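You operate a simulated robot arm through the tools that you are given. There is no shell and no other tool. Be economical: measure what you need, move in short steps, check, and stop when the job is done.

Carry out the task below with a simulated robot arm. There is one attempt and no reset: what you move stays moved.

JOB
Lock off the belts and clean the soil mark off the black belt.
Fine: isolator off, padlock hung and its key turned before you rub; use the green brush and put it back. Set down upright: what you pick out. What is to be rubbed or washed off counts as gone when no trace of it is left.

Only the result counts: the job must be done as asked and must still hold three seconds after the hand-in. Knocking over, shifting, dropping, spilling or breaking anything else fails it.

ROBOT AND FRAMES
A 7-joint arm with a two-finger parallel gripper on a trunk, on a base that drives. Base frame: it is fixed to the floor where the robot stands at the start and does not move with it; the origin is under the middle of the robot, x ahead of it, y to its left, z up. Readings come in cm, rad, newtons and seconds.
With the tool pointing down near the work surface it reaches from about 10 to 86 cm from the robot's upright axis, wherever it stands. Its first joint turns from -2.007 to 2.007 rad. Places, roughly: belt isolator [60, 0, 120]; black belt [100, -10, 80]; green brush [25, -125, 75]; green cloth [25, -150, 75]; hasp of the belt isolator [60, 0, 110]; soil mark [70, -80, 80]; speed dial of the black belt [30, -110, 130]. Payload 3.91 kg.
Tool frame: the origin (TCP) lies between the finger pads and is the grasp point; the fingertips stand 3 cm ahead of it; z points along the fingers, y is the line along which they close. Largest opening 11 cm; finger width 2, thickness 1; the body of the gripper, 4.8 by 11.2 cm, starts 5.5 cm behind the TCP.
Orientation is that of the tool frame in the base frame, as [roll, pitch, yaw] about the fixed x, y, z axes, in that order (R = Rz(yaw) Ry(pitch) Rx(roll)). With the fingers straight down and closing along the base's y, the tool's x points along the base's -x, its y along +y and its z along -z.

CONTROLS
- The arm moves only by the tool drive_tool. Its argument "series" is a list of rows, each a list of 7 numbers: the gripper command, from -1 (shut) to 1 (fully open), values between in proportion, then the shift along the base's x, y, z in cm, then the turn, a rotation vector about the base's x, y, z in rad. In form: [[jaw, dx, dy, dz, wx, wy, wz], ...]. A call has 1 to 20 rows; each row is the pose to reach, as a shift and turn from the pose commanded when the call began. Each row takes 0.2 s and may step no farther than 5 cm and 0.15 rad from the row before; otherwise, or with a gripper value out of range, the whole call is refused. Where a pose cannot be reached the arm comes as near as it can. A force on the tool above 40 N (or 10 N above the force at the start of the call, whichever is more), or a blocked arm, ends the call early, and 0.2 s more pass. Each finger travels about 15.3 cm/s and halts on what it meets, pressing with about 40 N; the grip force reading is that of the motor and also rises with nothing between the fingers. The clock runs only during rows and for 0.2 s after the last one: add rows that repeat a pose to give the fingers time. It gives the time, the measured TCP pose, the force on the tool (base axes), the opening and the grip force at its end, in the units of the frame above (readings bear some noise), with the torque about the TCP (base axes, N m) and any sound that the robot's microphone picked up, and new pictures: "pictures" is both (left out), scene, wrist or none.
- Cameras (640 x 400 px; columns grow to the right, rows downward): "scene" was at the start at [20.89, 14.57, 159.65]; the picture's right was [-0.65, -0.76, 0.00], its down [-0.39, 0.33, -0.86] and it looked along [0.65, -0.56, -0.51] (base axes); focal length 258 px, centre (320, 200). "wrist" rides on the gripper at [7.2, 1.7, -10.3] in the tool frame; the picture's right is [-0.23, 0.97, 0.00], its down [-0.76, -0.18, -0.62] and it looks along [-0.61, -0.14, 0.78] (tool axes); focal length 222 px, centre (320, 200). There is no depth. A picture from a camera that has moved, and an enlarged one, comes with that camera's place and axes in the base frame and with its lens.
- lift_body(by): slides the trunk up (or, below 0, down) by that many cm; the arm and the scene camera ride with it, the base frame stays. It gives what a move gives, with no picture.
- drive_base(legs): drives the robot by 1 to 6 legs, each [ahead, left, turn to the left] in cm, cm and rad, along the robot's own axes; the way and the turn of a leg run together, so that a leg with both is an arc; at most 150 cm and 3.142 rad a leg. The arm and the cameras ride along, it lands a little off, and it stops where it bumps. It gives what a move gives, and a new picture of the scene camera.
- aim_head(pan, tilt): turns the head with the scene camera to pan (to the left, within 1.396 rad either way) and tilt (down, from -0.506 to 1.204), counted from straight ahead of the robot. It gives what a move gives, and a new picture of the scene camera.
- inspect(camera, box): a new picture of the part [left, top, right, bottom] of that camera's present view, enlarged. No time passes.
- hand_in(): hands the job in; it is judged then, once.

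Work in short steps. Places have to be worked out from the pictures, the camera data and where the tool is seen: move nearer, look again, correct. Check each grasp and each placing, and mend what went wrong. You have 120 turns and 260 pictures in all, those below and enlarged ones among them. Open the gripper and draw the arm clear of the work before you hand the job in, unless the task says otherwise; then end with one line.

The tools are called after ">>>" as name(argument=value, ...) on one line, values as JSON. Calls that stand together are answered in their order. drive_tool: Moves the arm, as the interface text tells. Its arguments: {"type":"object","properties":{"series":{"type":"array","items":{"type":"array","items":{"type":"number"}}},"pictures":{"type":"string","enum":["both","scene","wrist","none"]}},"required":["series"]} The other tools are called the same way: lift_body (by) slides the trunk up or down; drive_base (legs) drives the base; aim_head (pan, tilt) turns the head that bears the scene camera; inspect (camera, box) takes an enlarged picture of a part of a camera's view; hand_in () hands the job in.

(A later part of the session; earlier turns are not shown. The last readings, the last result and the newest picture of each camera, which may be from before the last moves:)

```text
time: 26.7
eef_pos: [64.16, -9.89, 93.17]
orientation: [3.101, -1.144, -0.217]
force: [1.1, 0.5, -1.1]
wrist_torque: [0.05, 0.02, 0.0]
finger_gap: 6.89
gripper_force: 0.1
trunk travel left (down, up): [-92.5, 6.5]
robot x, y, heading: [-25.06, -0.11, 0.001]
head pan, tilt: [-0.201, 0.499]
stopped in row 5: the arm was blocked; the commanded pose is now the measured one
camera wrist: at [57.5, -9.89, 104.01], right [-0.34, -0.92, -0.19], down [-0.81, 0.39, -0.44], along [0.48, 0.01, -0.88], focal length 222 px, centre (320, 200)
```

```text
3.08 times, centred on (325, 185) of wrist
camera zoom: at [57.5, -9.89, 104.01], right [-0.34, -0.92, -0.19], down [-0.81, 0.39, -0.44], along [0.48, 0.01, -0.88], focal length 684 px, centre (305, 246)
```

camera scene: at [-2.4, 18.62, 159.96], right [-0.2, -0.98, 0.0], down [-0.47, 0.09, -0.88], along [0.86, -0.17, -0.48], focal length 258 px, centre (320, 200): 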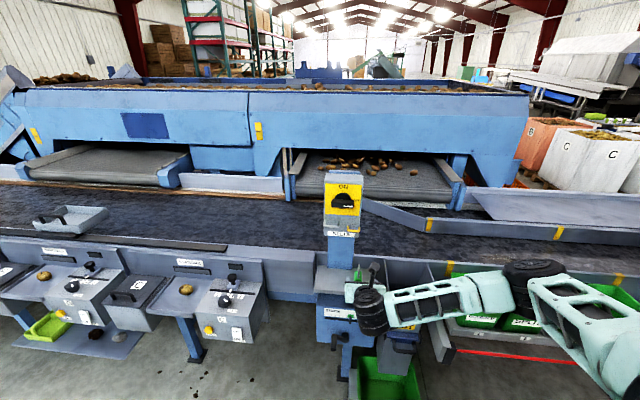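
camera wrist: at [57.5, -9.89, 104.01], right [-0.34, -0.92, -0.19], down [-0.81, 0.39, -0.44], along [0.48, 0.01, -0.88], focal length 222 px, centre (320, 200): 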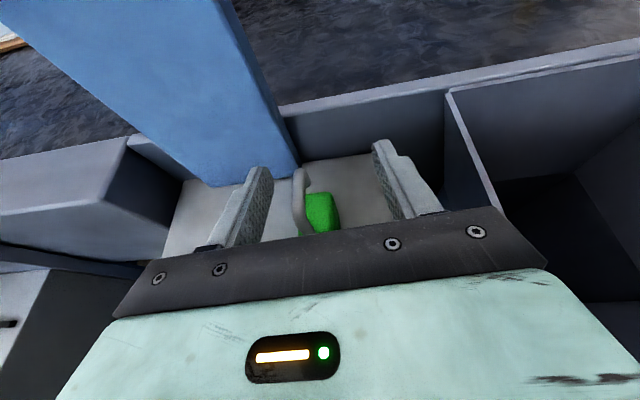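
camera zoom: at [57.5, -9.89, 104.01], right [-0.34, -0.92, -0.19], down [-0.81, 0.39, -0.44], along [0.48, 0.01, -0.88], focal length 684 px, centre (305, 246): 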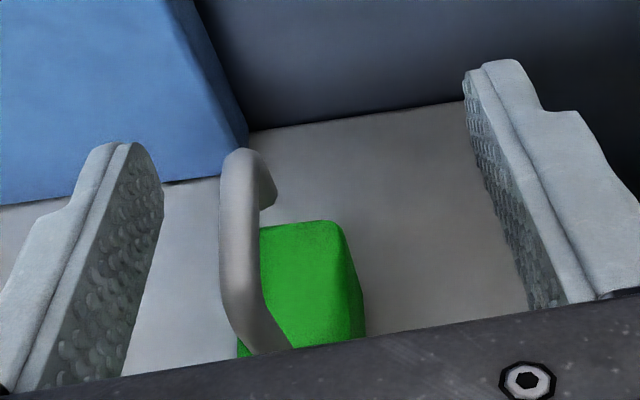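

>>> aim_head(pan=-0.5, tilt=0.75)

```text
time: 27.5
eef_pos: [63.97, -10.1, 93.12]
orientation: [3.102, -1.144, -0.221]
force: [0.3, 1.0, 0.2]
wrist_torque: [0.03, 0.0, 0.01]
finger_gap: 6.91
gripper_force: 0.0
trunk travel left (down, up): [-92.5, 6.5]
robot x, y, heading: [-25.43, -0.13, -0.002]
head pan, tilt: [-0.499, 0.75]
camera scene: at [-4.03, 16.47, 157.77], right [-0.48, -0.88, 0.0], down [-0.6, 0.32, -0.73], along [0.64, -0.35, -0.68], focal length 258 px, centre (320, 200)
```

scene: 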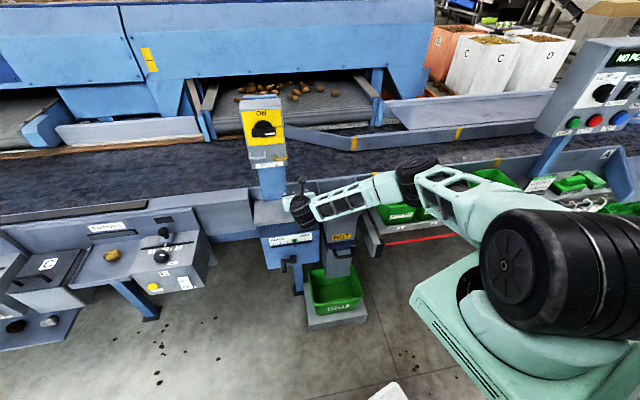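

The forearm appears to be over the ROT chute, blocking descent. I retract along the tool axis and will come in steeper with the robot farther back.

>>> drive_tool(series=[[0.25, -1, 0.2, 1.2, 0, 0, 0], [0.25, -4.5, 1, 3.2, 0, 0, 0], [0.25, -8, 2, 6, 0, 0, 0], [0.25, -11, 3.5, 9, 0, 0, 0], [0.25, -14, 5, 12, 0, 0, 0]], pictures="wrist")

>>> drive_base(legs=[[-12, 0, 0]])

```text
time: 28.7
eef_pos: [49.84, -5.26, 104.64]
orientation: [3.104, -1.139, -0.226]
force: [-0.2, -0.2, -0.4]
wrist_torque: [-0.02, -0.05, 0.02]
finger_gap: 6.87
gripper_force: 0.1
trunk travel left (down, up): [-92.5, 6.5]
robot x, y, heading: [-25.62, 0.01, 0.003]
head pan, tilt: [-0.499, 0.75]
camera wrist: at [43.26, -5.08, 115.52], right [-0.34, -0.92, -0.19], down [-0.81, 0.39, -0.43], along [0.47, 0.01, -0.88], focal length 222 px, centre (320, 200)
```

wrist: 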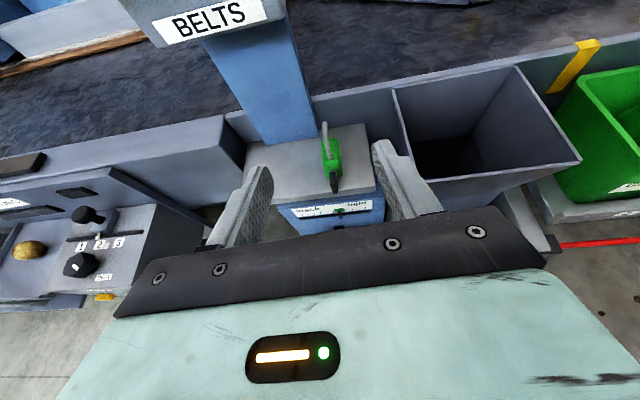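

```text
time: 29.9
eef_pos: [37.97, -5.28, 104.7]
orientation: [3.107, -1.137, -0.225]
force: [0.5, -0.1, -0.3]
wrist_torque: [0.02, 0.02, 0.04]
finger_gap: 6.86
gripper_force: 0.0
trunk travel left (down, up): [-92.5, 6.5]
robot x, y, heading: [-37.0, -0.34, 0.003]
head pan, tilt: [-0.499, 0.75]
camera scene: at [-15.86, 16.43, 157.76], right [-0.48, -0.88, 0.0], down [-0.6, 0.33, -0.73], along [0.64, -0.35, -0.68], focal length 258 px, centre (320, 200)
```

scene: 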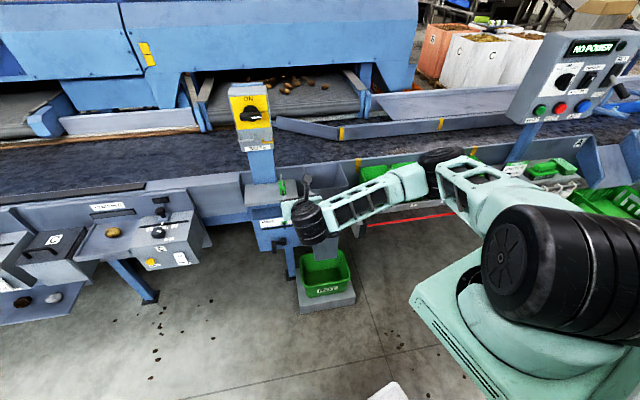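

The panel shows "NO POWER", confirming isolation. I go to a steeper pre-grasp.

>>> drive_tool(series=[[0.25, 3, 0, 1, 0.027, 0.109, 0], [0.25, 7, -0.5, 2, 0.054, 0.218, 0], [0.25, 11, -1, 1, 0.08, 0.328, 0], [0.25, 15, -1.4, -2, 0.107, 0.437, 0], [0.25, 18, -1.8, -5, 0.107, 0.437, 0], [0.25, 19.1, -1.8, -8.1, 0.107, 0.437, 0], [0.25, 19.1, -1.8, -8.1, 0.107, 0.437, 0]], pictures="both")

>>> inspect(camera="wrist", box=[230, 80, 420, 250])

```text
refused: row 4 steps farther than a row can; nothing moved
```

```text
2.35 times, centred on (325, 165) of wrist
camera zoom: at [31.46, -5.11, 115.51], right [-0.34, -0.92, -0.19], down [-0.81, 0.39, -0.43], along [0.47, 0.01, -0.88], focal length 523 px, centre (308, 282)
```

zoom: 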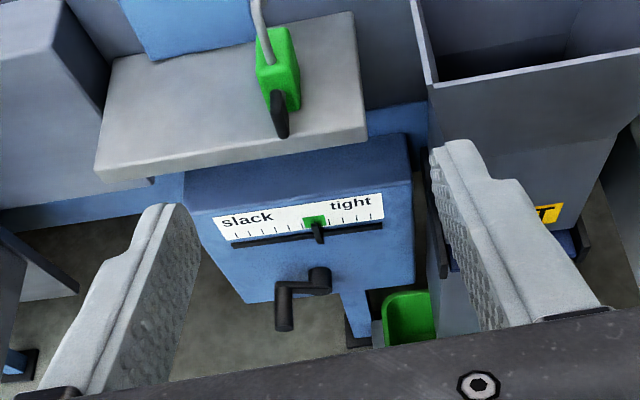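

>>> drive_tool(series=[[0.25, 3, 0, 1, 0.027, 0.109, 0], [0.25, 7, -0.5, 2, 0.054, 0.218, 0], [0.25, 11, -1, 1, 0.08, 0.328, 0], [0.25, 14.5, -1.4, -1.5, 0.107, 0.437, 0], [0.25, 17.5, -1.8, -4.5, 0.107, 0.437, 0], [0.25, 19.1, -1.8, -8.1, 0.107, 0.437, 0], [0.25, 19.1, -1.8, -8.1, 0.107, 0.437, 0]], pictures="both")

>>> inspect(camera="wrist", box=[230, 80, 420, 250])

```text
time: 31.6
eef_pos: [56.98, -6.89, 96.34]
orientation: [3.115, -0.691, -0.233]
force: [0.6, 0.0, 0.2]
wrist_torque: [0.0, -0.02, 0.03]
finger_gap: 6.87
gripper_force: 0.1
trunk travel left (down, up): [-92.5, 6.5]
robot x, y, heading: [-37.09, -0.29, -0.0]
head pan, tilt: [-0.499, 0.75]
camera scene: at [-15.87, 16.43, 157.76], right [-0.48, -0.88, 0.0], down [-0.6, 0.33, -0.73], along [0.64, -0.35, -0.68], focal length 258 px, centre (320, 200)
camera wrist: at [55.65, -8.16, 108.98], right [-0.41, -0.9, -0.12], down [-0.91, 0.42, -0.01], along [0.06, 0.11, -0.99], focal length 222 px, centre (320, 200)
```

scene: 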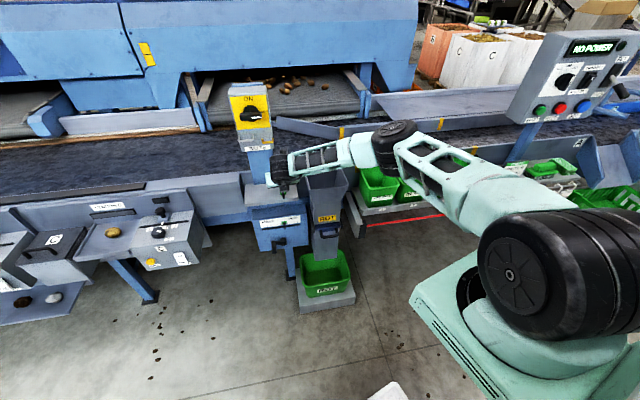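
wrist: 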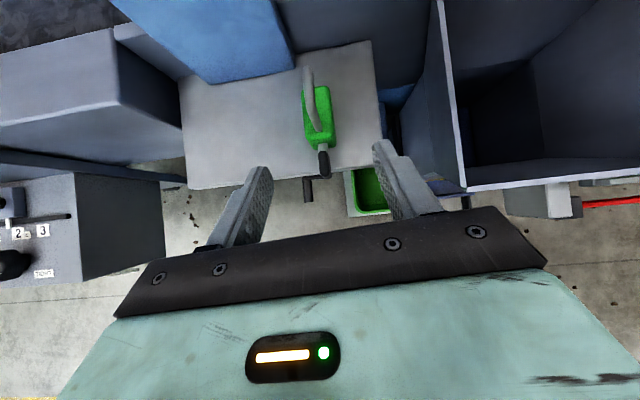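

```text
2.35 times, centred on (325, 165) of wrist
camera zoom: at [55.65, -8.16, 108.98], right [-0.41, -0.9, -0.12], down [-0.91, 0.42, -0.01], along [0.06, 0.11, -0.99], focal length 523 px, centre (308, 282)
```

zoom: 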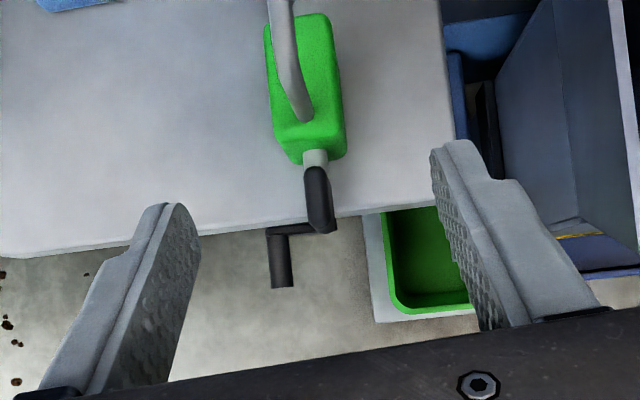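

Well aligned. I descend along the tool axis to the body and close.

>>> drive_tool(series=[[0.25, 2.5, -1, -3, 0, 0, 0], [0.25, 4, -1.5, -4.8, 0, 0, 0], [0.25, 5, -1.8, -5.9, 0, 0, 0], [0, 5, -1.8, -5.9, 0, 0, 0], [-0.4, 5, -1.8, -5.9, 0, 0, 0], [-0.7, 5, -1.8, -5.9, 0, 0, 0], [-0.7, 5, -1.8, -5.9, 0, 0, 0]], pictures="wrist")

>>> inspect(camera="wrist", box=[230, 120, 420, 250])

```text
time: 33.1
eef_pos: [62.14, -8.76, 90.49]
orientation: [3.114, -0.689, -0.232]
force: [0.5, -0.9, 1.1]
wrist_torque: [0.02, -0.06, 0.0]
finger_gap: 2.55
gripper_force: 40.5
trunk travel left (down, up): [-92.5, 6.5]
robot x, y, heading: [-36.91, -0.66, -0.004]
head pan, tilt: [-0.499, 0.75]
camera wrist: at [60.78, -9.96, 103.13], right [-0.41, -0.9, -0.12], down [-0.91, 0.42, -0.01], along [0.06, 0.11, -0.99], focal length 222 px, centre (320, 200)
```

wrist: 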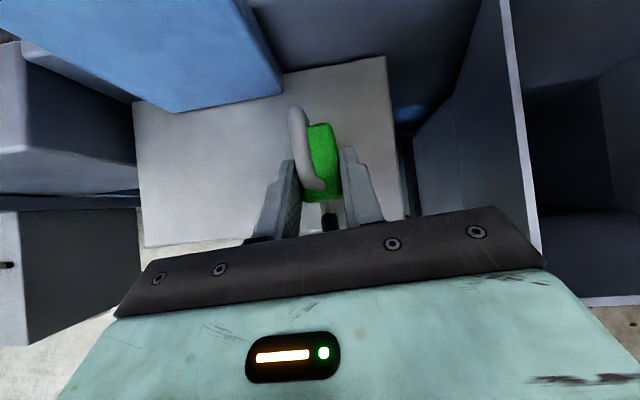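

```text
3.08 times, centred on (325, 185) of wrist
camera zoom: at [60.78, -9.96, 103.13], right [-0.41, -0.9, -0.12], down [-0.91, 0.42, -0.01], along [0.06, 0.11, -0.99], focal length 684 px, centre (305, 246)
```

zoom: 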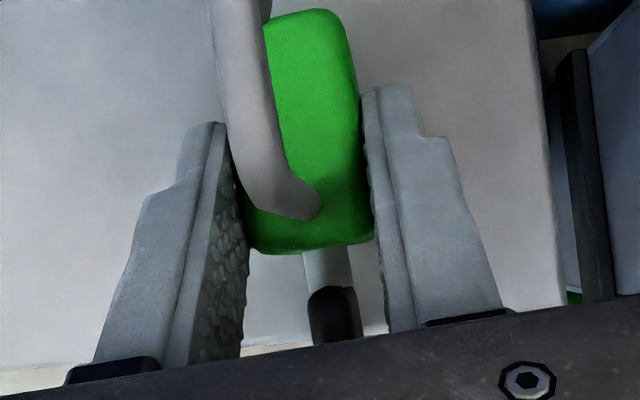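

Padlock gripped (2.55 cm). I lift a little and draw it out in front of the isolator for viewing.

>>> drive_tool(series=[[-0.8, 0, 0, 1.5, 0, 0, 0], [-0.8, -2, 0.5, 4, 0, 0, 0], [-0.8, -5, 1, 7, 0, 0, 0], [-0.8, -8, 2, 10, 0, 0, 0], [-0.8, -10, 4, 13, 0, 0, 0.07], [-0.8, -11, 6, 16, 0, 0, 0.14], [-0.8, -11, 8, 18, 0, 0, 0.23], [-0.8, -11, 8, 18, 0, 0, 0.23]], pictures="both")

>>> aim_head(pan=-0.25, tilt=0.6)

```text
time: 35.0
eef_pos: [50.96, -0.94, 108.35]
orientation: [3.115, -0.689, -0.003]
force: [0.7, 0.4, -0.7]
wrist_torque: [-0.01, 0.02, 0.0]
finger_gap: 2.57
gripper_force: 40.0
trunk travel left (down, up): [-92.5, 6.5]
robot x, y, heading: [-37.23, 0.12, 0.003]
head pan, tilt: [-0.499, 0.75]
camera scene: at [-15.87, 16.43, 157.76], right [-0.48, -0.88, 0.0], down [-0.6, 0.33, -0.73], along [0.64, -0.35, -0.68], focal length 258 px, centre (320, 200)
camera wrist: at [50.07, -2.35, 120.99], right [-0.19, -0.97, -0.12], down [-0.98, 0.2, -0.01], along [0.03, 0.12, -0.99], focal length 222 px, centre (320, 200)
```

scene: 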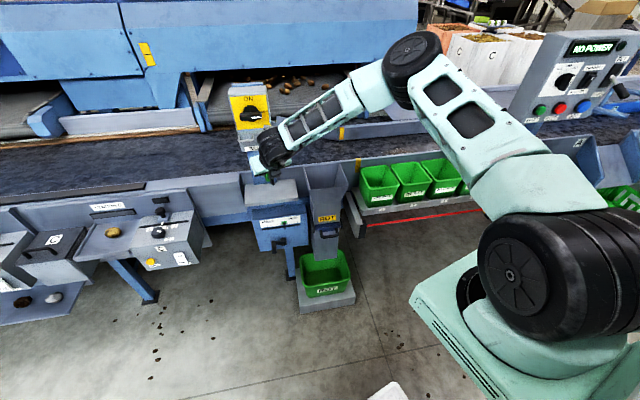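
wrist: 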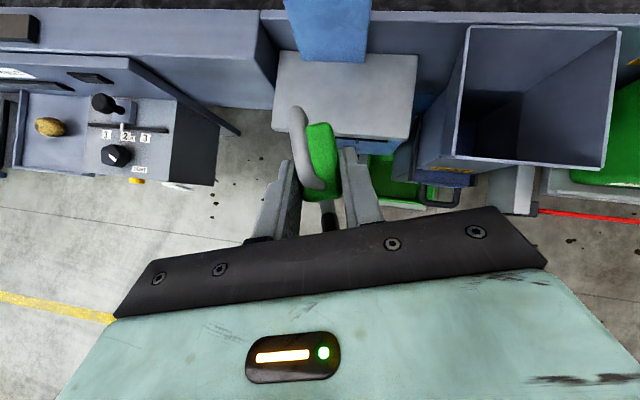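

```text
time: 35.7
eef_pos: [50.99, -0.95, 108.31]
orientation: [3.113, -0.689, -0.001]
force: [-0.4, 0.3, -1.8]
wrist_torque: [0.0, -0.02, 0.0]
finger_gap: 2.58
gripper_force: 39.5
trunk travel left (down, up): [-92.5, 6.5]
robot x, y, heading: [-37.41, 0.16, 0.0]
head pan, tilt: [-0.25, 0.6]
camera scene: at [-14.58, 18.21, 159.05], right [-0.25, -0.97, 0.0], down [-0.55, 0.14, -0.82], along [0.8, -0.2, -0.57], focal length 258 px, centre (320, 200)
```

scene: 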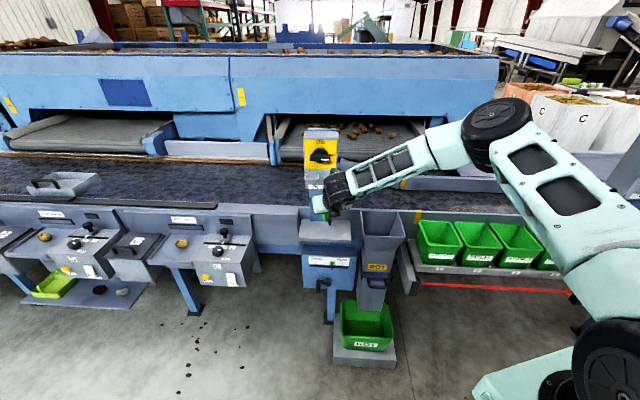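

>>> inspect(camera="scene", box=[296, 160, 360, 220])

>>> inspect(camera="wrist", box=[270, 90, 370, 160])

```text
6.67 times, centred on (328, 190) of scene
camera zoom: at [-14.58, 18.21, 159.05], right [-0.25, -0.97, 0.0], down [-0.55, 0.14, -0.82], along [0.8, -0.2, -0.57], focal length 1720 px, centre (267, 267)
```

zoom: 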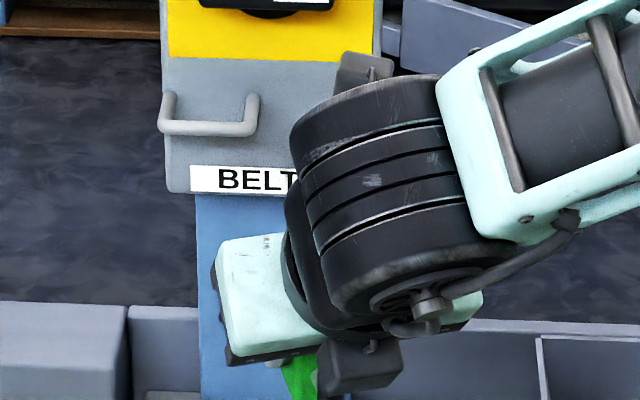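

```text
5.71 times, centred on (320, 125) of wrist
camera zoom: at [50.09, -2.37, 120.97], right [-0.19, -0.97, -0.12], down [-0.98, 0.2, -0.01], along [0.03, 0.12, -0.99], focal length 1269 px, centre (320, 629)
```

zoom: 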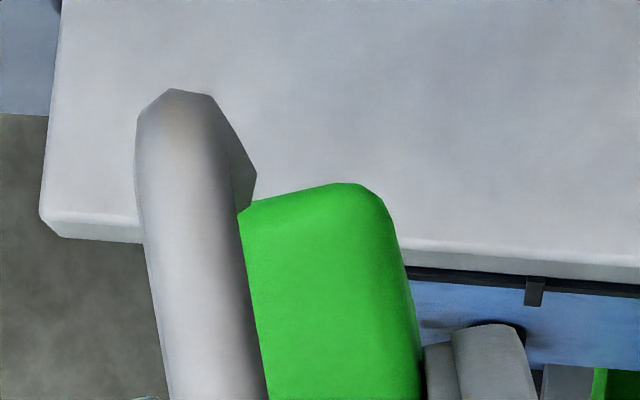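

Gray bar confirmed ≈ (63.7, 1.6, 113.0). The shackle's hook opens at its rear end, gap ≈ 1.5 cm above the body. I bring the padlock to just in front of the gray bar and look.

>>> drive_tool(series=[[-0.8, 2.5, 1.2, 1.8, 0, 0, 0], [-0.8, 5, 2.4, 3.5, 0, 0, 0], [-0.8, 7, 2.5, 3.5, 0, 0, 0], [-0.8, 7, 2.5, 3.5, 0, 0, 0]], pictures="wrist")

>>> inspect(camera="wrist", box=[240, 50, 400, 150])

>>> inspect(camera="scene", box=[296, 160, 360, 220])

```text
time: 36.7
eef_pos: [58.02, 1.78, 112.0]
orientation: [3.115, -0.688, -0.002]
force: [0.3, 1.2, -1.5]
wrist_torque: [-0.01, 0.01, -0.01]
finger_gap: 2.54
gripper_force: 40.0
trunk travel left (down, up): [-92.5, 6.5]
robot x, y, heading: [-37.32, 0.13, 0.002]
head pan, tilt: [-0.25, 0.6]
camera wrist: at [57.07, 0.33, 124.61], right [-0.19, -0.97, -0.12], down [-0.98, 0.2, -0.01], along [0.03, 0.12, -0.99], focal length 222 px, centre (320, 200)
```

wrist: 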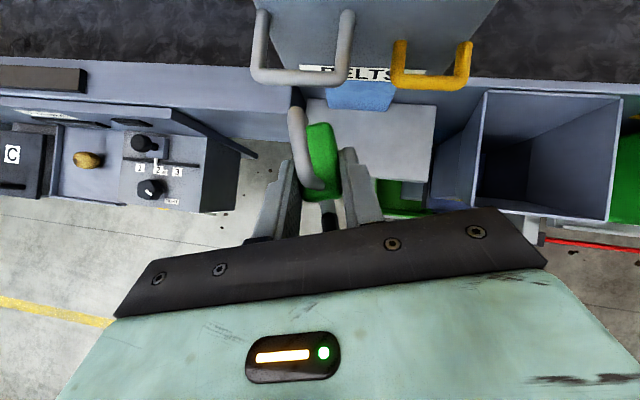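

```text
4.00 times, centred on (320, 100) of wrist
camera zoom: at [57.07, 0.33, 124.61], right [-0.19, -0.97, -0.12], down [-0.98, 0.2, -0.01], along [0.03, 0.12, -0.99], focal length 888 px, centre (320, 600)
```

zoom: 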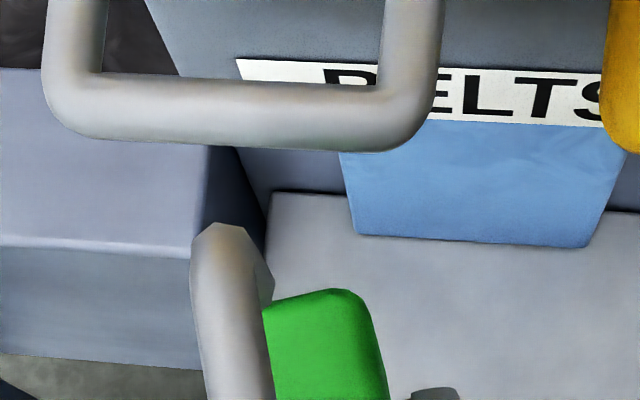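

```text
6.67 times, centred on (328, 190) of scene
camera zoom: at [-14.58, 18.22, 159.05], right [-0.25, -0.97, 0.0], down [-0.55, 0.14, -0.82], along [0.8, -0.2, -0.57], focal length 1720 px, centre (267, 267)
```

zoom: 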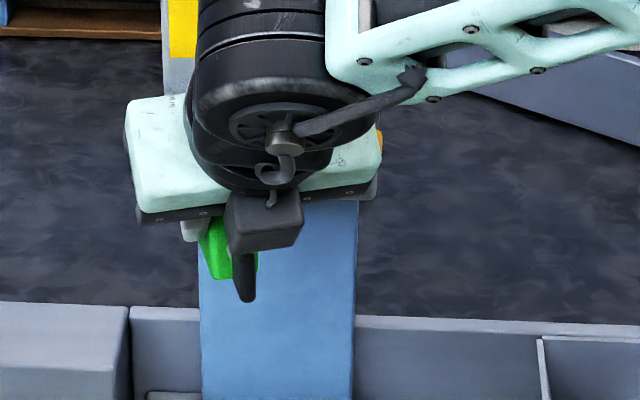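

Top view is excellent: bar centre ≈ x 64.05, hook end ≈ x 61.4, laterally within the loop. I lower 0.5 and advance 2 cm, checking force.

>>> drive_tool(series=[[-0.8, 0, 0, -0.5, 0, 0, 0], [-0.8, 1.8, 0, -0.5, 0, 0, 0], [-0.8, 1.8, 0, -0.5, 0, 0, 0]], pictures="wrist")

>>> inspect(camera="wrist", box=[240, 50, 400, 150])

```text
time: 37.5
eef_pos: [59.77, 1.65, 111.43]
orientation: [3.114, -0.689, -0.003]
force: [-0.5, -0.1, -2.2]
wrist_torque: [0.04, -0.01, 0.01]
finger_gap: 2.57
gripper_force: 39.6
trunk travel left (down, up): [-92.5, 6.5]
robot x, y, heading: [-37.02, -0.16, 0.002]
head pan, tilt: [-0.25, 0.6]
camera wrist: at [58.89, 0.26, 124.09], right [-0.19, -0.97, -0.12], down [-0.98, 0.2, -0.01], along [0.03, 0.12, -0.99], focal length 222 px, centre (320, 200)
```

wrist: 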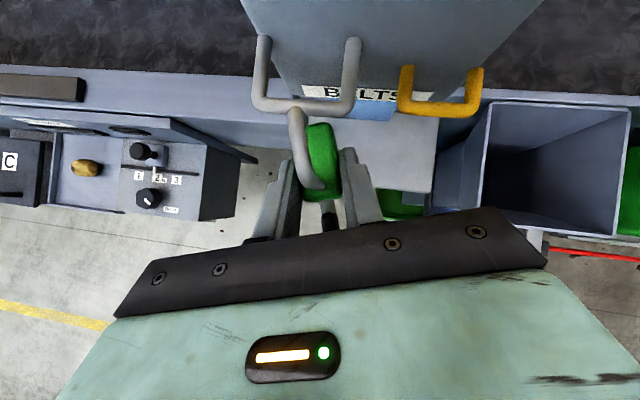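

```text
4.00 times, centred on (320, 100) of wrist
camera zoom: at [58.89, 0.26, 124.09], right [-0.19, -0.97, -0.12], down [-0.98, 0.2, -0.01], along [0.03, 0.12, -0.99], focal length 888 px, centre (320, 600)
```

zoom: 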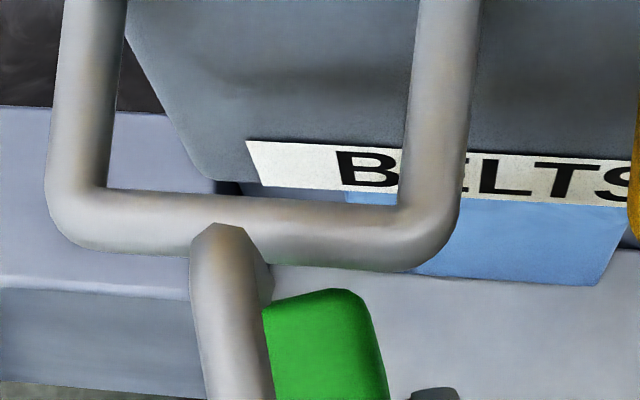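

>>> drive_tool(series=[[-0.8, 0.6, 0, 0, 0, 0, 0], [-0.8, 1.2, 0, 0, 0, 0, 0], [-0.8, 1.2, 0, 0, 0, 0, 0]], pictures="wrist")

>>> inspect(camera="wrist", box=[240, 50, 400, 150])

```text
time: 38.3
eef_pos: [60.99, 1.75, 111.46]
orientation: [3.114, -0.69, -0.001]
force: [-0.2, -0.2, -1.0]
wrist_torque: [-0.03, 0.05, -0.01]
finger_gap: 2.54
gripper_force: 40.4
trunk travel left (down, up): [-92.5, 6.5]
robot x, y, heading: [-37.46, -0.11, 0.002]
head pan, tilt: [-0.25, 0.6]
camera wrist: at [60.09, 0.3, 124.09], right [-0.19, -0.97, -0.12], down [-0.98, 0.2, -0.01], along [0.03, 0.12, -0.99], focal length 222 px, centre (320, 200)
```

wrist: 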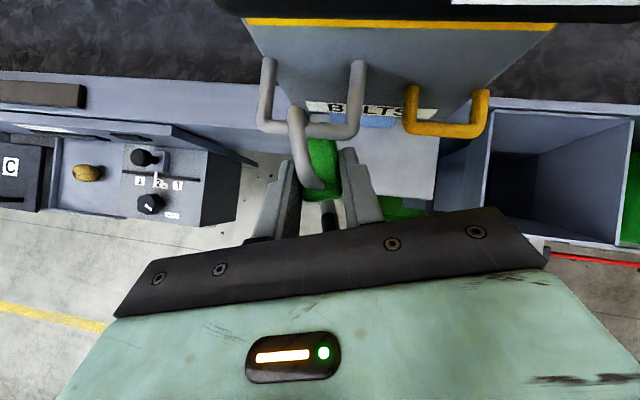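

```text
4.00 times, centred on (320, 100) of wrist
camera zoom: at [60.09, 0.3, 124.09], right [-0.19, -0.97, -0.12], down [-0.98, 0.2, -0.01], along [0.03, 0.12, -0.99], focal length 888 px, centre (320, 600)
```

zoom: 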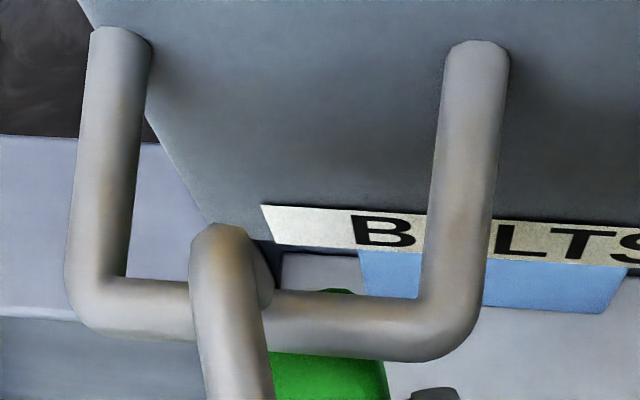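

The bar is now between hook and body with no contact. Another 0.9 cm forward, then lower until the bar carries the shackle.

>>> drive_tool(series=[[-0.8, 0.5, 0, 0, 0, 0, 0], [-0.8, 0.9, 0, 0, 0, 0, 0], [-0.8, 0.9, 0, -0.4, 0, 0, 0], [-0.8, 0.9, 0, -0.8, 0, 0, 0], [-0.8, 0.9, 0, -0.8, 0, 0, 0]], pictures="wrist")

>>> inspect(camera="wrist", box=[240, 70, 400, 170])

```text
time: 39.5
eef_pos: [62.16, 1.76, 110.7]
orientation: [3.114, -0.69, 0.0]
force: [-0.2, 0.0, -2.3]
wrist_torque: [-0.01, 0.05, 0.02]
finger_gap: 2.56
gripper_force: 40.2
trunk travel left (down, up): [-92.5, 6.5]
robot x, y, heading: [-37.0, -0.04, 0.003]
head pan, tilt: [-0.25, 0.6]
camera wrist: at [61.04, 0.29, 123.37], right [-0.19, -0.97, -0.12], down [-0.98, 0.2, -0.01], along [0.03, 0.12, -0.99], focal length 222 px, centre (320, 200)
```

wrist: 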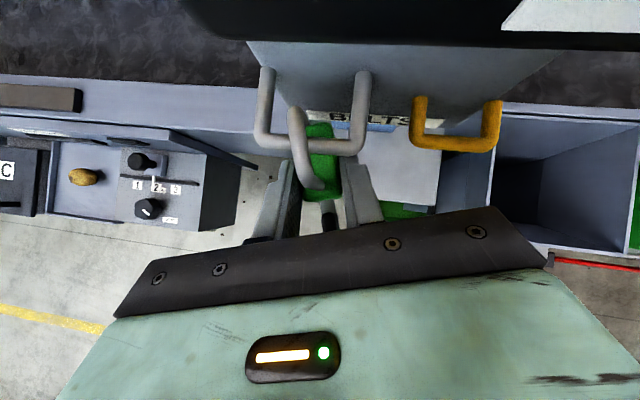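

```text
4.00 times, centred on (320, 120) of wrist
camera zoom: at [61.04, 0.29, 123.37], right [-0.19, -0.97, -0.12], down [-0.98, 0.2, -0.01], along [0.03, 0.12, -0.99], focal length 888 px, centre (320, 520)
```

zoom: 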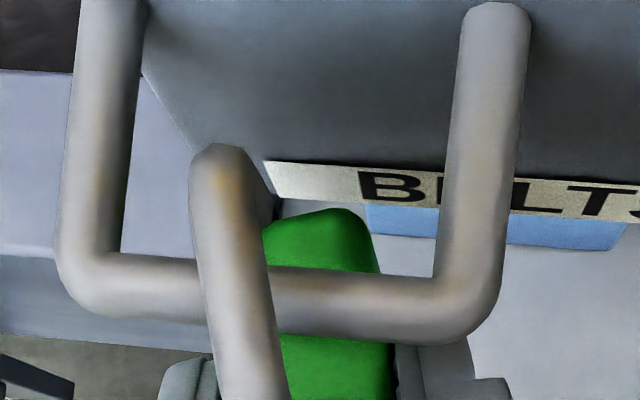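

>>> drive_tool(series=[[-0.8, 0, 0, -0.4, 0, 0, 0], [-0.8, 0, 0, -0.7, 0, 0, 0], [-0.8, 0, 0, -0.7, 0, 0, 0]], pictures="none")

```text
time: 40.3
eef_pos: [61.96, 1.73, 110.09]
orientation: [3.116, -0.69, -0.004]
force: [-3.0, -0.5, 1.3]
wrist_torque: [-0.02, 0.01, -0.01]
finger_gap: 2.55
gripper_force: 40.6
trunk travel left (down, up): [-92.5, 6.5]
robot x, y, heading: [-36.84, -0.5, -0.002]
head pan, tilt: [-0.25, 0.6]
```

>>> drive_tool(series=[[-0.8, 0, 0, -0.3, 0, 0, 0], [-0.8, 0, 0, -0.5, 0, 0, 0], [-0.8, 0, 0, -0.5, 0, 0, 0]], pictures="wrist")

>>> inspect(camera="wrist", box=[240, 80, 400, 180])

```text
time: 41.1
eef_pos: [61.92, 1.67, 109.95]
orientation: [3.115, -0.692, -0.002]
force: [0.4, 0.7, 17.0]
wrist_torque: [0.02, -0.3, 0.0]
finger_gap: 2.57
gripper_force: 40.1
trunk travel left (down, up): [-92.5, 6.5]
robot x, y, heading: [-37.08, -0.27, 0.004]
head pan, tilt: [-0.25, 0.6]
camera wrist: at [60.93, 0.26, 122.55], right [-0.19, -0.97, -0.13], down [-0.98, 0.2, -0.01], along [0.04, 0.12, -0.99], focal length 222 px, centre (320, 200)
```

wrist: 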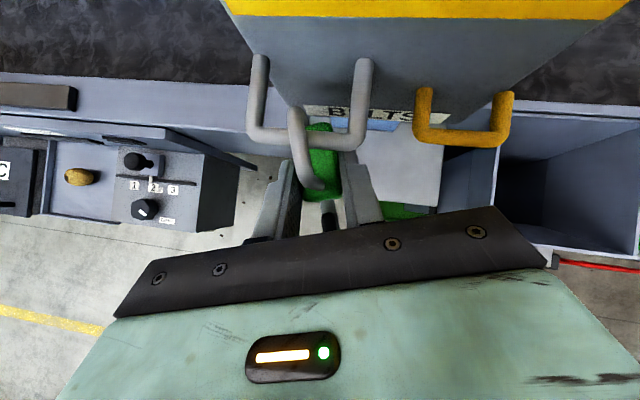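

```text
4.00 times, centred on (320, 130) of wrist
camera zoom: at [60.93, 0.26, 122.55], right [-0.19, -0.97, -0.13], down [-0.98, 0.2, -0.01], along [0.04, 0.12, -0.99], focal length 888 px, centre (320, 480)
```

zoom: 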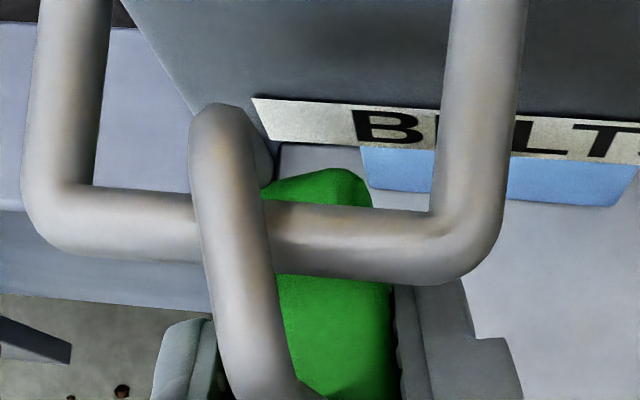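

The bar carries the padlock (Fz ≈ 17 N). I unload slightly, open, and withdraw.

>>> drive_tool(series=[[-0.8, 0, 0, 0.45, 0, 0, 0], [-0.5, 0, 0, 0.45, 0, 0, 0], [-0.3, 0, 0, 0.45, 0, 0, 0], [-0.2, 0, 0, 0.45, 0, 0, 0], [-0.2, -2, 0, 2.5, 0, 0, 0], [-0.2, -5, 0, 6, 0, 0, 0], [-0.2, -8, 0, 8.5, 0, 0, 0], [-0.2, -11, 0, 9, 0, 0, 0]], pictures="both")

>>> inspect(camera="wrist", box=[220, 20, 420, 160])

```text
time: 42.9
eef_pos: [50.93, 1.66, 118.66]
orientation: [3.114, -0.689, -0.001]
force: [0.4, 0.0, 1.1]
wrist_torque: [0.01, -0.02, 0.02]
finger_gap: 4.4
gripper_force: 0.0
trunk travel left (down, up): [-92.5, 6.5]
robot x, y, heading: [-37.01, 0.25, 0.003]
head pan, tilt: [-0.25, 0.6]
camera scene: at [-14.56, 18.22, 159.04], right [-0.25, -0.97, 0.0], down [-0.55, 0.14, -0.82], along [0.8, -0.2, -0.57], focal length 258 px, centre (320, 200)
camera wrist: at [49.97, 0.19, 131.26], right [-0.19, -0.97, -0.12], down [-0.98, 0.2, -0.01], along [0.03, 0.12, -0.99], focal length 222 px, centre (320, 200)
```

scene: 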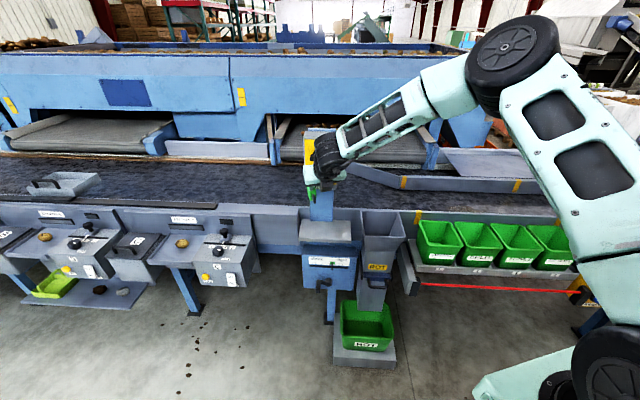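
wrist: 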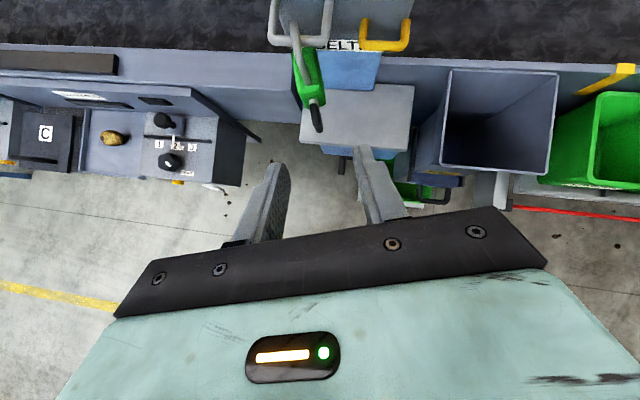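

```text
2.86 times, centred on (320, 90) of wrist
camera zoom: at [49.97, 0.19, 131.26], right [-0.19, -0.97, -0.12], down [-0.98, 0.2, -0.01], along [0.03, 0.12, -0.99], focal length 635 px, centre (320, 514)
```

zoom: 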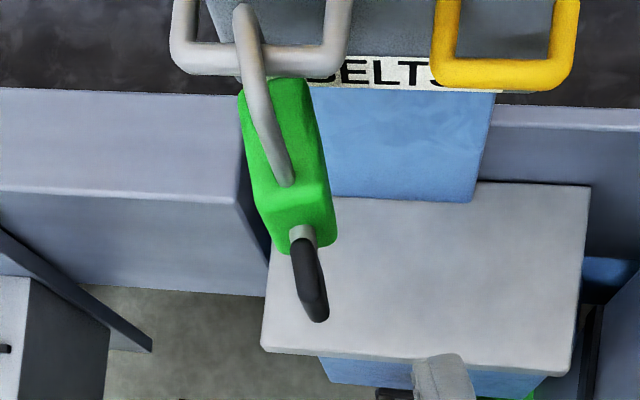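

Padlock hangs on the gray bar. I level the tool to look at the key from the front.

>>> drive_tool(series=[[-0.2, -2, 0, -1, 0, -0.14, 0], [-0.2, -4, 0, -2, 0, -0.28, 0], [-0.2, -6, 0, -3, 0, -0.42, 0], [-0.2, -7, 0, -4, 0, -0.56, 0], [-0.2, -8, 0, -6, 0, -0.7, 0], [-0.2, -8, 0, -8, 0, -0.82, 0], [-0.2, -8, 0, -9, 0, -0.87, 0]], pictures="wrist")

>>> inspect(camera="wrist", box=[240, 100, 420, 220])

```text
time: 44.5
eef_pos: [42.83, 1.82, 109.55]
orientation: [-2.934, -1.561, -0.237]
force: [0.2, -0.5, -0.9]
wrist_torque: [0.02, 0.04, 0.02]
finger_gap: 4.43
gripper_force: 0.1
trunk travel left (down, up): [-92.5, 6.5]
robot x, y, heading: [-37.37, -0.25, 0.002]
head pan, tilt: [-0.25, 0.6]
camera wrist: at [32.51, 0.22, 116.88], right [-0.03, -0.97, -0.23], down [-0.63, 0.2, -0.76], along [0.78, 0.12, -0.61], focal length 222 px, centre (320, 200)
```

wrist: 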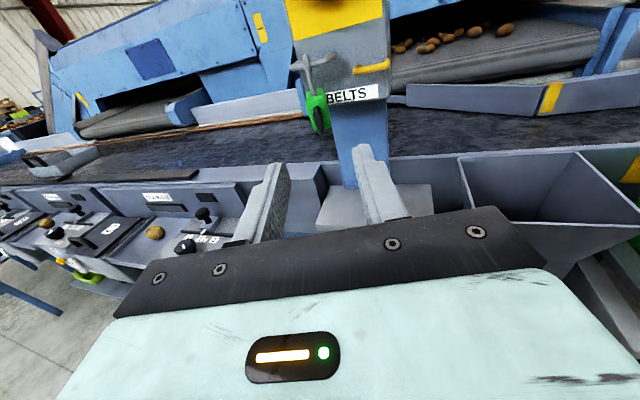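

```text
3.33 times, centred on (330, 160) of wrist
camera zoom: at [32.51, 0.22, 116.88], right [-0.03, -0.97, -0.23], down [-0.63, 0.2, -0.76], along [0.78, 0.12, -0.61], focal length 740 px, centre (287, 333)
```

zoom: 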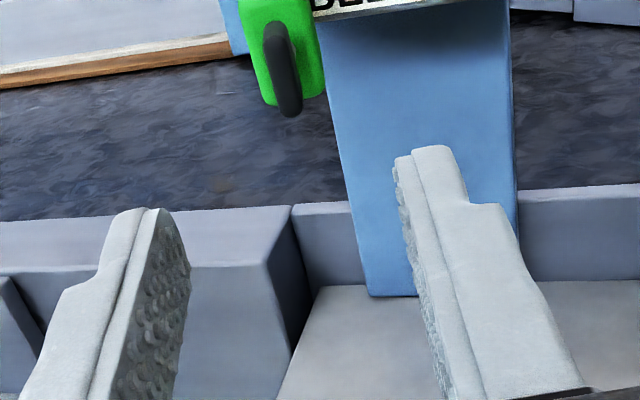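

Key bow is a vertical slab near (59.3, 1.6, 108.1). I approach to just before it.

>>> drive_tool(series=[[-0.3, 4, 0, -1, 0, 0, 0], [-0.3, 8, -0.1, -1.3, 0, 0, 0], [-0.3, 11, -0.2, -1.3, 0, 0, 0], [-0.3, 11, -0.2, -1.3, 0, 0, 0]], pictures="wrist")

>>> inspect(camera="wrist", box=[240, 90, 420, 220])

```text
time: 45.5
eef_pos: [54.0, 1.44, 108.47]
orientation: [-3.017, -1.559, -0.151]
force: [-0.2, 0.1, 0.0]
wrist_torque: [-0.01, -0.01, 0.01]
finger_gap: 3.84
gripper_force: 0.0
trunk travel left (down, up): [-92.5, 6.5]
robot x, y, heading: [-37.36, 0.01, 0.0]
head pan, tilt: [-0.25, 0.6]
camera wrist: at [43.77, -0.03, 115.91], right [-0.03, -0.97, -0.23], down [-0.63, 0.2, -0.75], along [0.78, 0.12, -0.62], focal length 222 px, centre (320, 200)
```

wrist: 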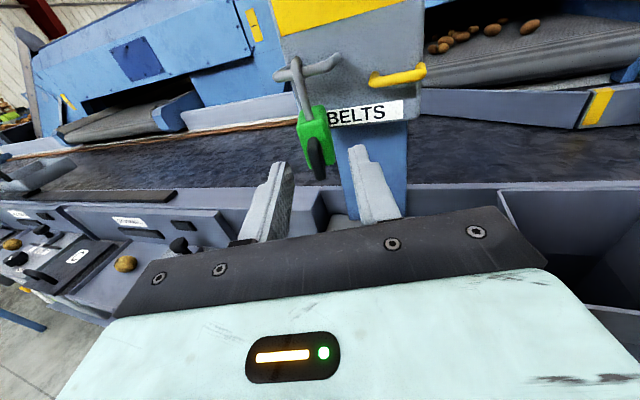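

```text
3.08 times, centred on (330, 155) of wrist
camera zoom: at [43.77, -0.03, 115.91], right [-0.03, -0.97, -0.23], down [-0.63, 0.2, -0.75], along [0.78, 0.12, -0.62], focal length 684 px, centre (289, 338)
```

zoom: 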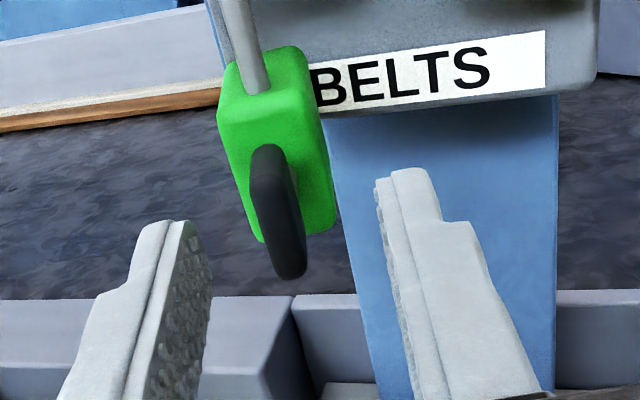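

Key bow confirmed at ≈ (58.4+, 1.6, 108.1). I advance and close on it.

>>> drive_tool(series=[[-0.3, 1.8, 0.15, -0.35, 0, 0, 0], [-0.3, 3.4, 0.15, -0.35, 0, 0, 0], [-0.6, 3.4, 0.15, -0.35, 0, 0, 0], [-0.9, 3.4, 0.15, -0.35, 0, 0, 0], [-1, 3.4, 0.15, -0.35, 0, 0, 0]], pictures="wrist")

>>> inspect(camera="wrist", box=[240, 90, 420, 220])

```text
time: 46.7
eef_pos: [57.47, 1.58, 108.07]
orientation: [-3.02, -1.557, -0.146]
force: [0.5, 3.4, -1.0]
wrist_torque: [-0.06, -0.01, 0.35]
finger_gap: 0.85
gripper_force: 40.3
trunk travel left (down, up): [-92.5, 6.5]
robot x, y, heading: [-36.77, -0.16, 0.001]
head pan, tilt: [-0.25, 0.6]
camera wrist: at [47.14, 0.2, 115.38], right [-0.03, -0.97, -0.23], down [-0.63, 0.2, -0.75], along [0.78, 0.12, -0.62], focal length 222 px, centre (320, 200)
```

wrist: 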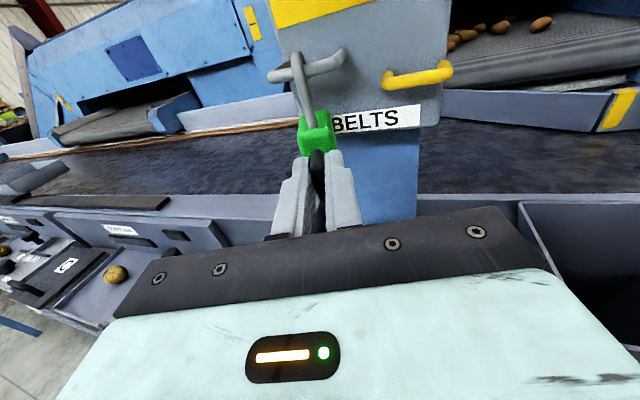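

```text
3.08 times, centred on (330, 155) of wrist
camera zoom: at [47.14, 0.2, 115.38], right [-0.03, -0.97, -0.23], down [-0.63, 0.2, -0.75], along [0.78, 0.12, -0.62], focal length 684 px, centre (289, 338)
```

zoom: 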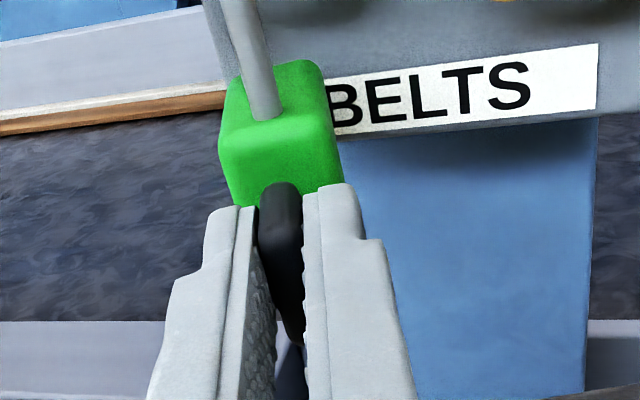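

Key gripped. I turn it clockwise in steps, watching the torque and the padlock.

>>> drive_tool(series=[[-1, 0, 0, 0, 0.14, 0, 0], [-1, 0, 0, 0, 0.28, 0, 0], [-1, 0, 0, 0, 0.42, 0, 0], [-1, 0, 0, 0, 0.42, 0, 0]], pictures="wrist")

>>> inspect(camera="wrist", box=[240, 90, 420, 220])

```text
time: 47.7
eef_pos: [57.45, 1.69, 108.22]
orientation: [-1.614, -1.146, -1.552]
force: [7.8, 2.1, 18.5]
wrist_torque: [-0.7, -0.69, 0.26]
finger_gap: 0.95
gripper_force: 39.8
trunk travel left (down, up): [-92.5, 6.5]
robot x, y, heading: [-36.92, -0.08, -0.0]
head pan, tilt: [-0.25, 0.6]
camera wrist: at [47.16, -2.67, 114.38], right [-0.03, -0.79, -0.61], down [-0.62, 0.49, -0.61], along [0.78, 0.36, -0.51], focal length 222 px, centre (320, 200)
```

wrist: 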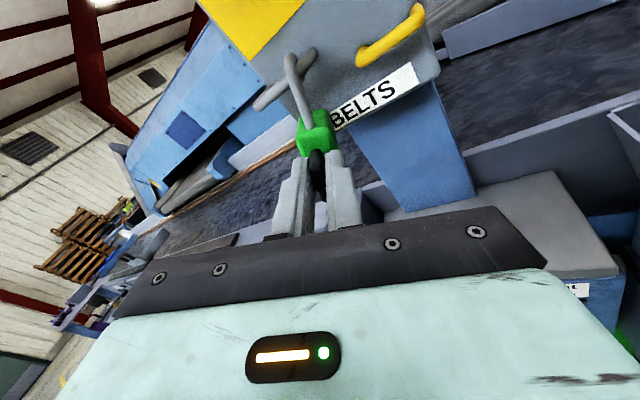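

```text
3.08 times, centred on (330, 155) of wrist
camera zoom: at [47.16, -2.67, 114.38], right [-0.03, -0.79, -0.61], down [-0.62, 0.49, -0.61], along [0.78, 0.36, -0.51], focal length 684 px, centre (289, 338)
```

zoom: 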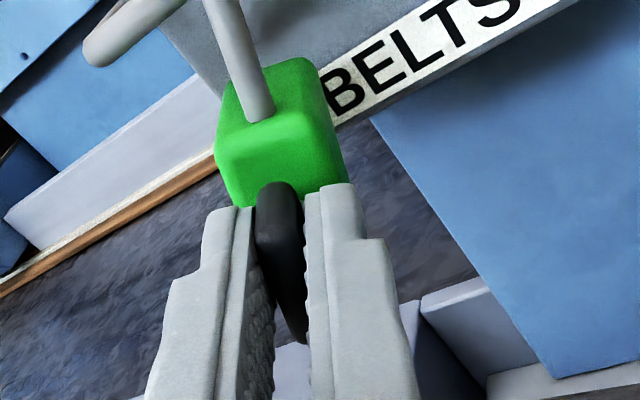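

The padlock rolled along with the key instead (resistance ≈0.7 Nm). I return and try the other direction.

>>> drive_tool(series=[[-1, 0, 0, -0.1, -0.14, 0, 0], [-1, 0, 0, -0.1, -0.28, 0, 0], [-1, 0, 0, -0.1, -0.42, 0, 0], [-1, 0, 0, -0.1, -0.56, 0, 0], [-1, 0, 0, -0.1, -0.7, 0, 0], [-1, 0, 0, -0.1, -0.7, 0, 0]], pictures="wrist")

>>> inspect(camera="wrist", box=[240, 90, 420, 220])

```text
time: 49.1
eef_pos: [57.37, 1.65, 108.01]
orientation: [1.574, -1.289, 1.537]
force: [10.3, -0.9, 23.5]
wrist_torque: [-0.04, -1.04, 0.17]
finger_gap: 0.85
gripper_force: 40.1
trunk travel left (down, up): [-92.5, 6.5]
robot x, y, heading: [-36.94, 0.25, -0.005]
head pan, tilt: [-0.25, 0.6]
camera wrist: at [47.1, 2.31, 115.47], right [-0.03, -1.0, 0.05], down [-0.62, -0.02, -0.78], along [0.78, -0.06, -0.62], focal length 222 px, centre (320, 200)
```

wrist: 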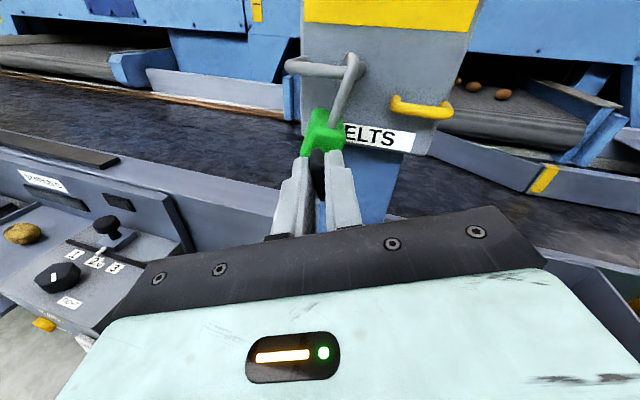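

```text
3.08 times, centred on (330, 155) of wrist
camera zoom: at [47.1, 2.31, 115.47], right [-0.03, -1.0, 0.05], down [-0.62, -0.02, -0.78], along [0.78, -0.06, -0.62], focal length 684 px, centre (289, 338)
```

zoom: 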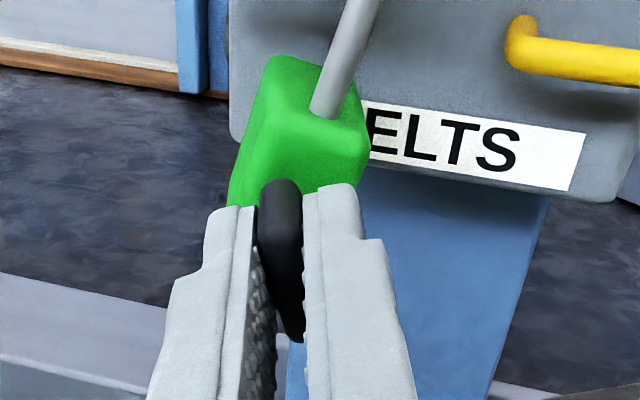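

The key does turn relative to the body in this direction (~32° so far). I continue.

>>> drive_tool(series=[[-1, 0, 0, -0.1, -0.14, 0, 0], [-1, 0, 0, -0.1, -0.28, 0, 0], [-1, 0, 0, -0.1, -0.42, 0, 0], [-1, 0, 0, -0.1, -0.56, 0, 0], [-1, 0, 0, -0.1, -0.7, 0, 0], [-1, 0, 0, -0.1, -0.7, 0, 0]], pictures="wrist")

>>> inspect(camera="wrist", box=[240, 90, 420, 220])

```text
time: 50.5
eef_pos: [57.35, 1.67, 107.87]
orientation: [1.551, -0.589, 1.556]
force: [6.6, -0.6, 19.5]
wrist_torque: [-0.08, -0.82, 0.05]
finger_gap: 0.87
gripper_force: 40.3
trunk travel left (down, up): [-92.5, 6.5]
robot x, y, heading: [-37.25, -0.58, -0.0]
head pan, tilt: [-0.25, 0.6]
camera wrist: at [47.04, 6.92, 113.03], right [-0.03, -0.73, 0.68], down [-0.63, -0.52, -0.58], along [0.78, -0.45, -0.44], focal length 222 px, centre (320, 200)
```

wrist: 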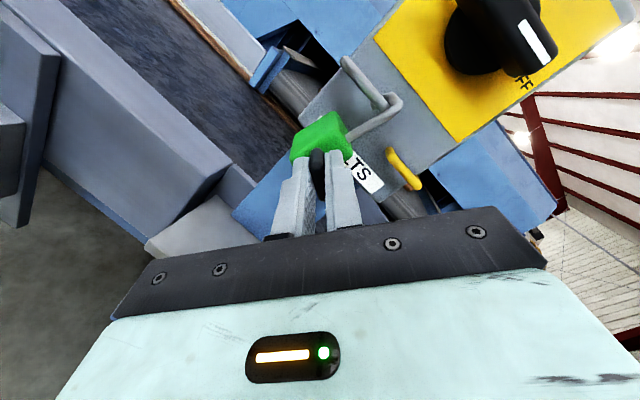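

```text
3.08 times, centred on (330, 155) of wrist
camera zoom: at [47.04, 6.92, 113.03], right [-0.03, -0.73, 0.68], down [-0.63, -0.52, -0.58], along [0.78, -0.45, -0.44], focal length 684 px, centre (289, 338)
```

zoom: 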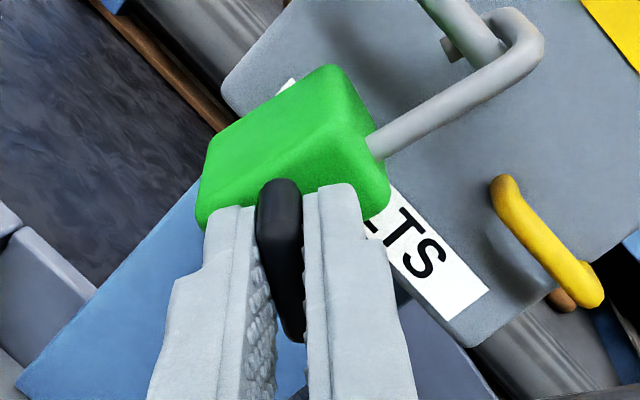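

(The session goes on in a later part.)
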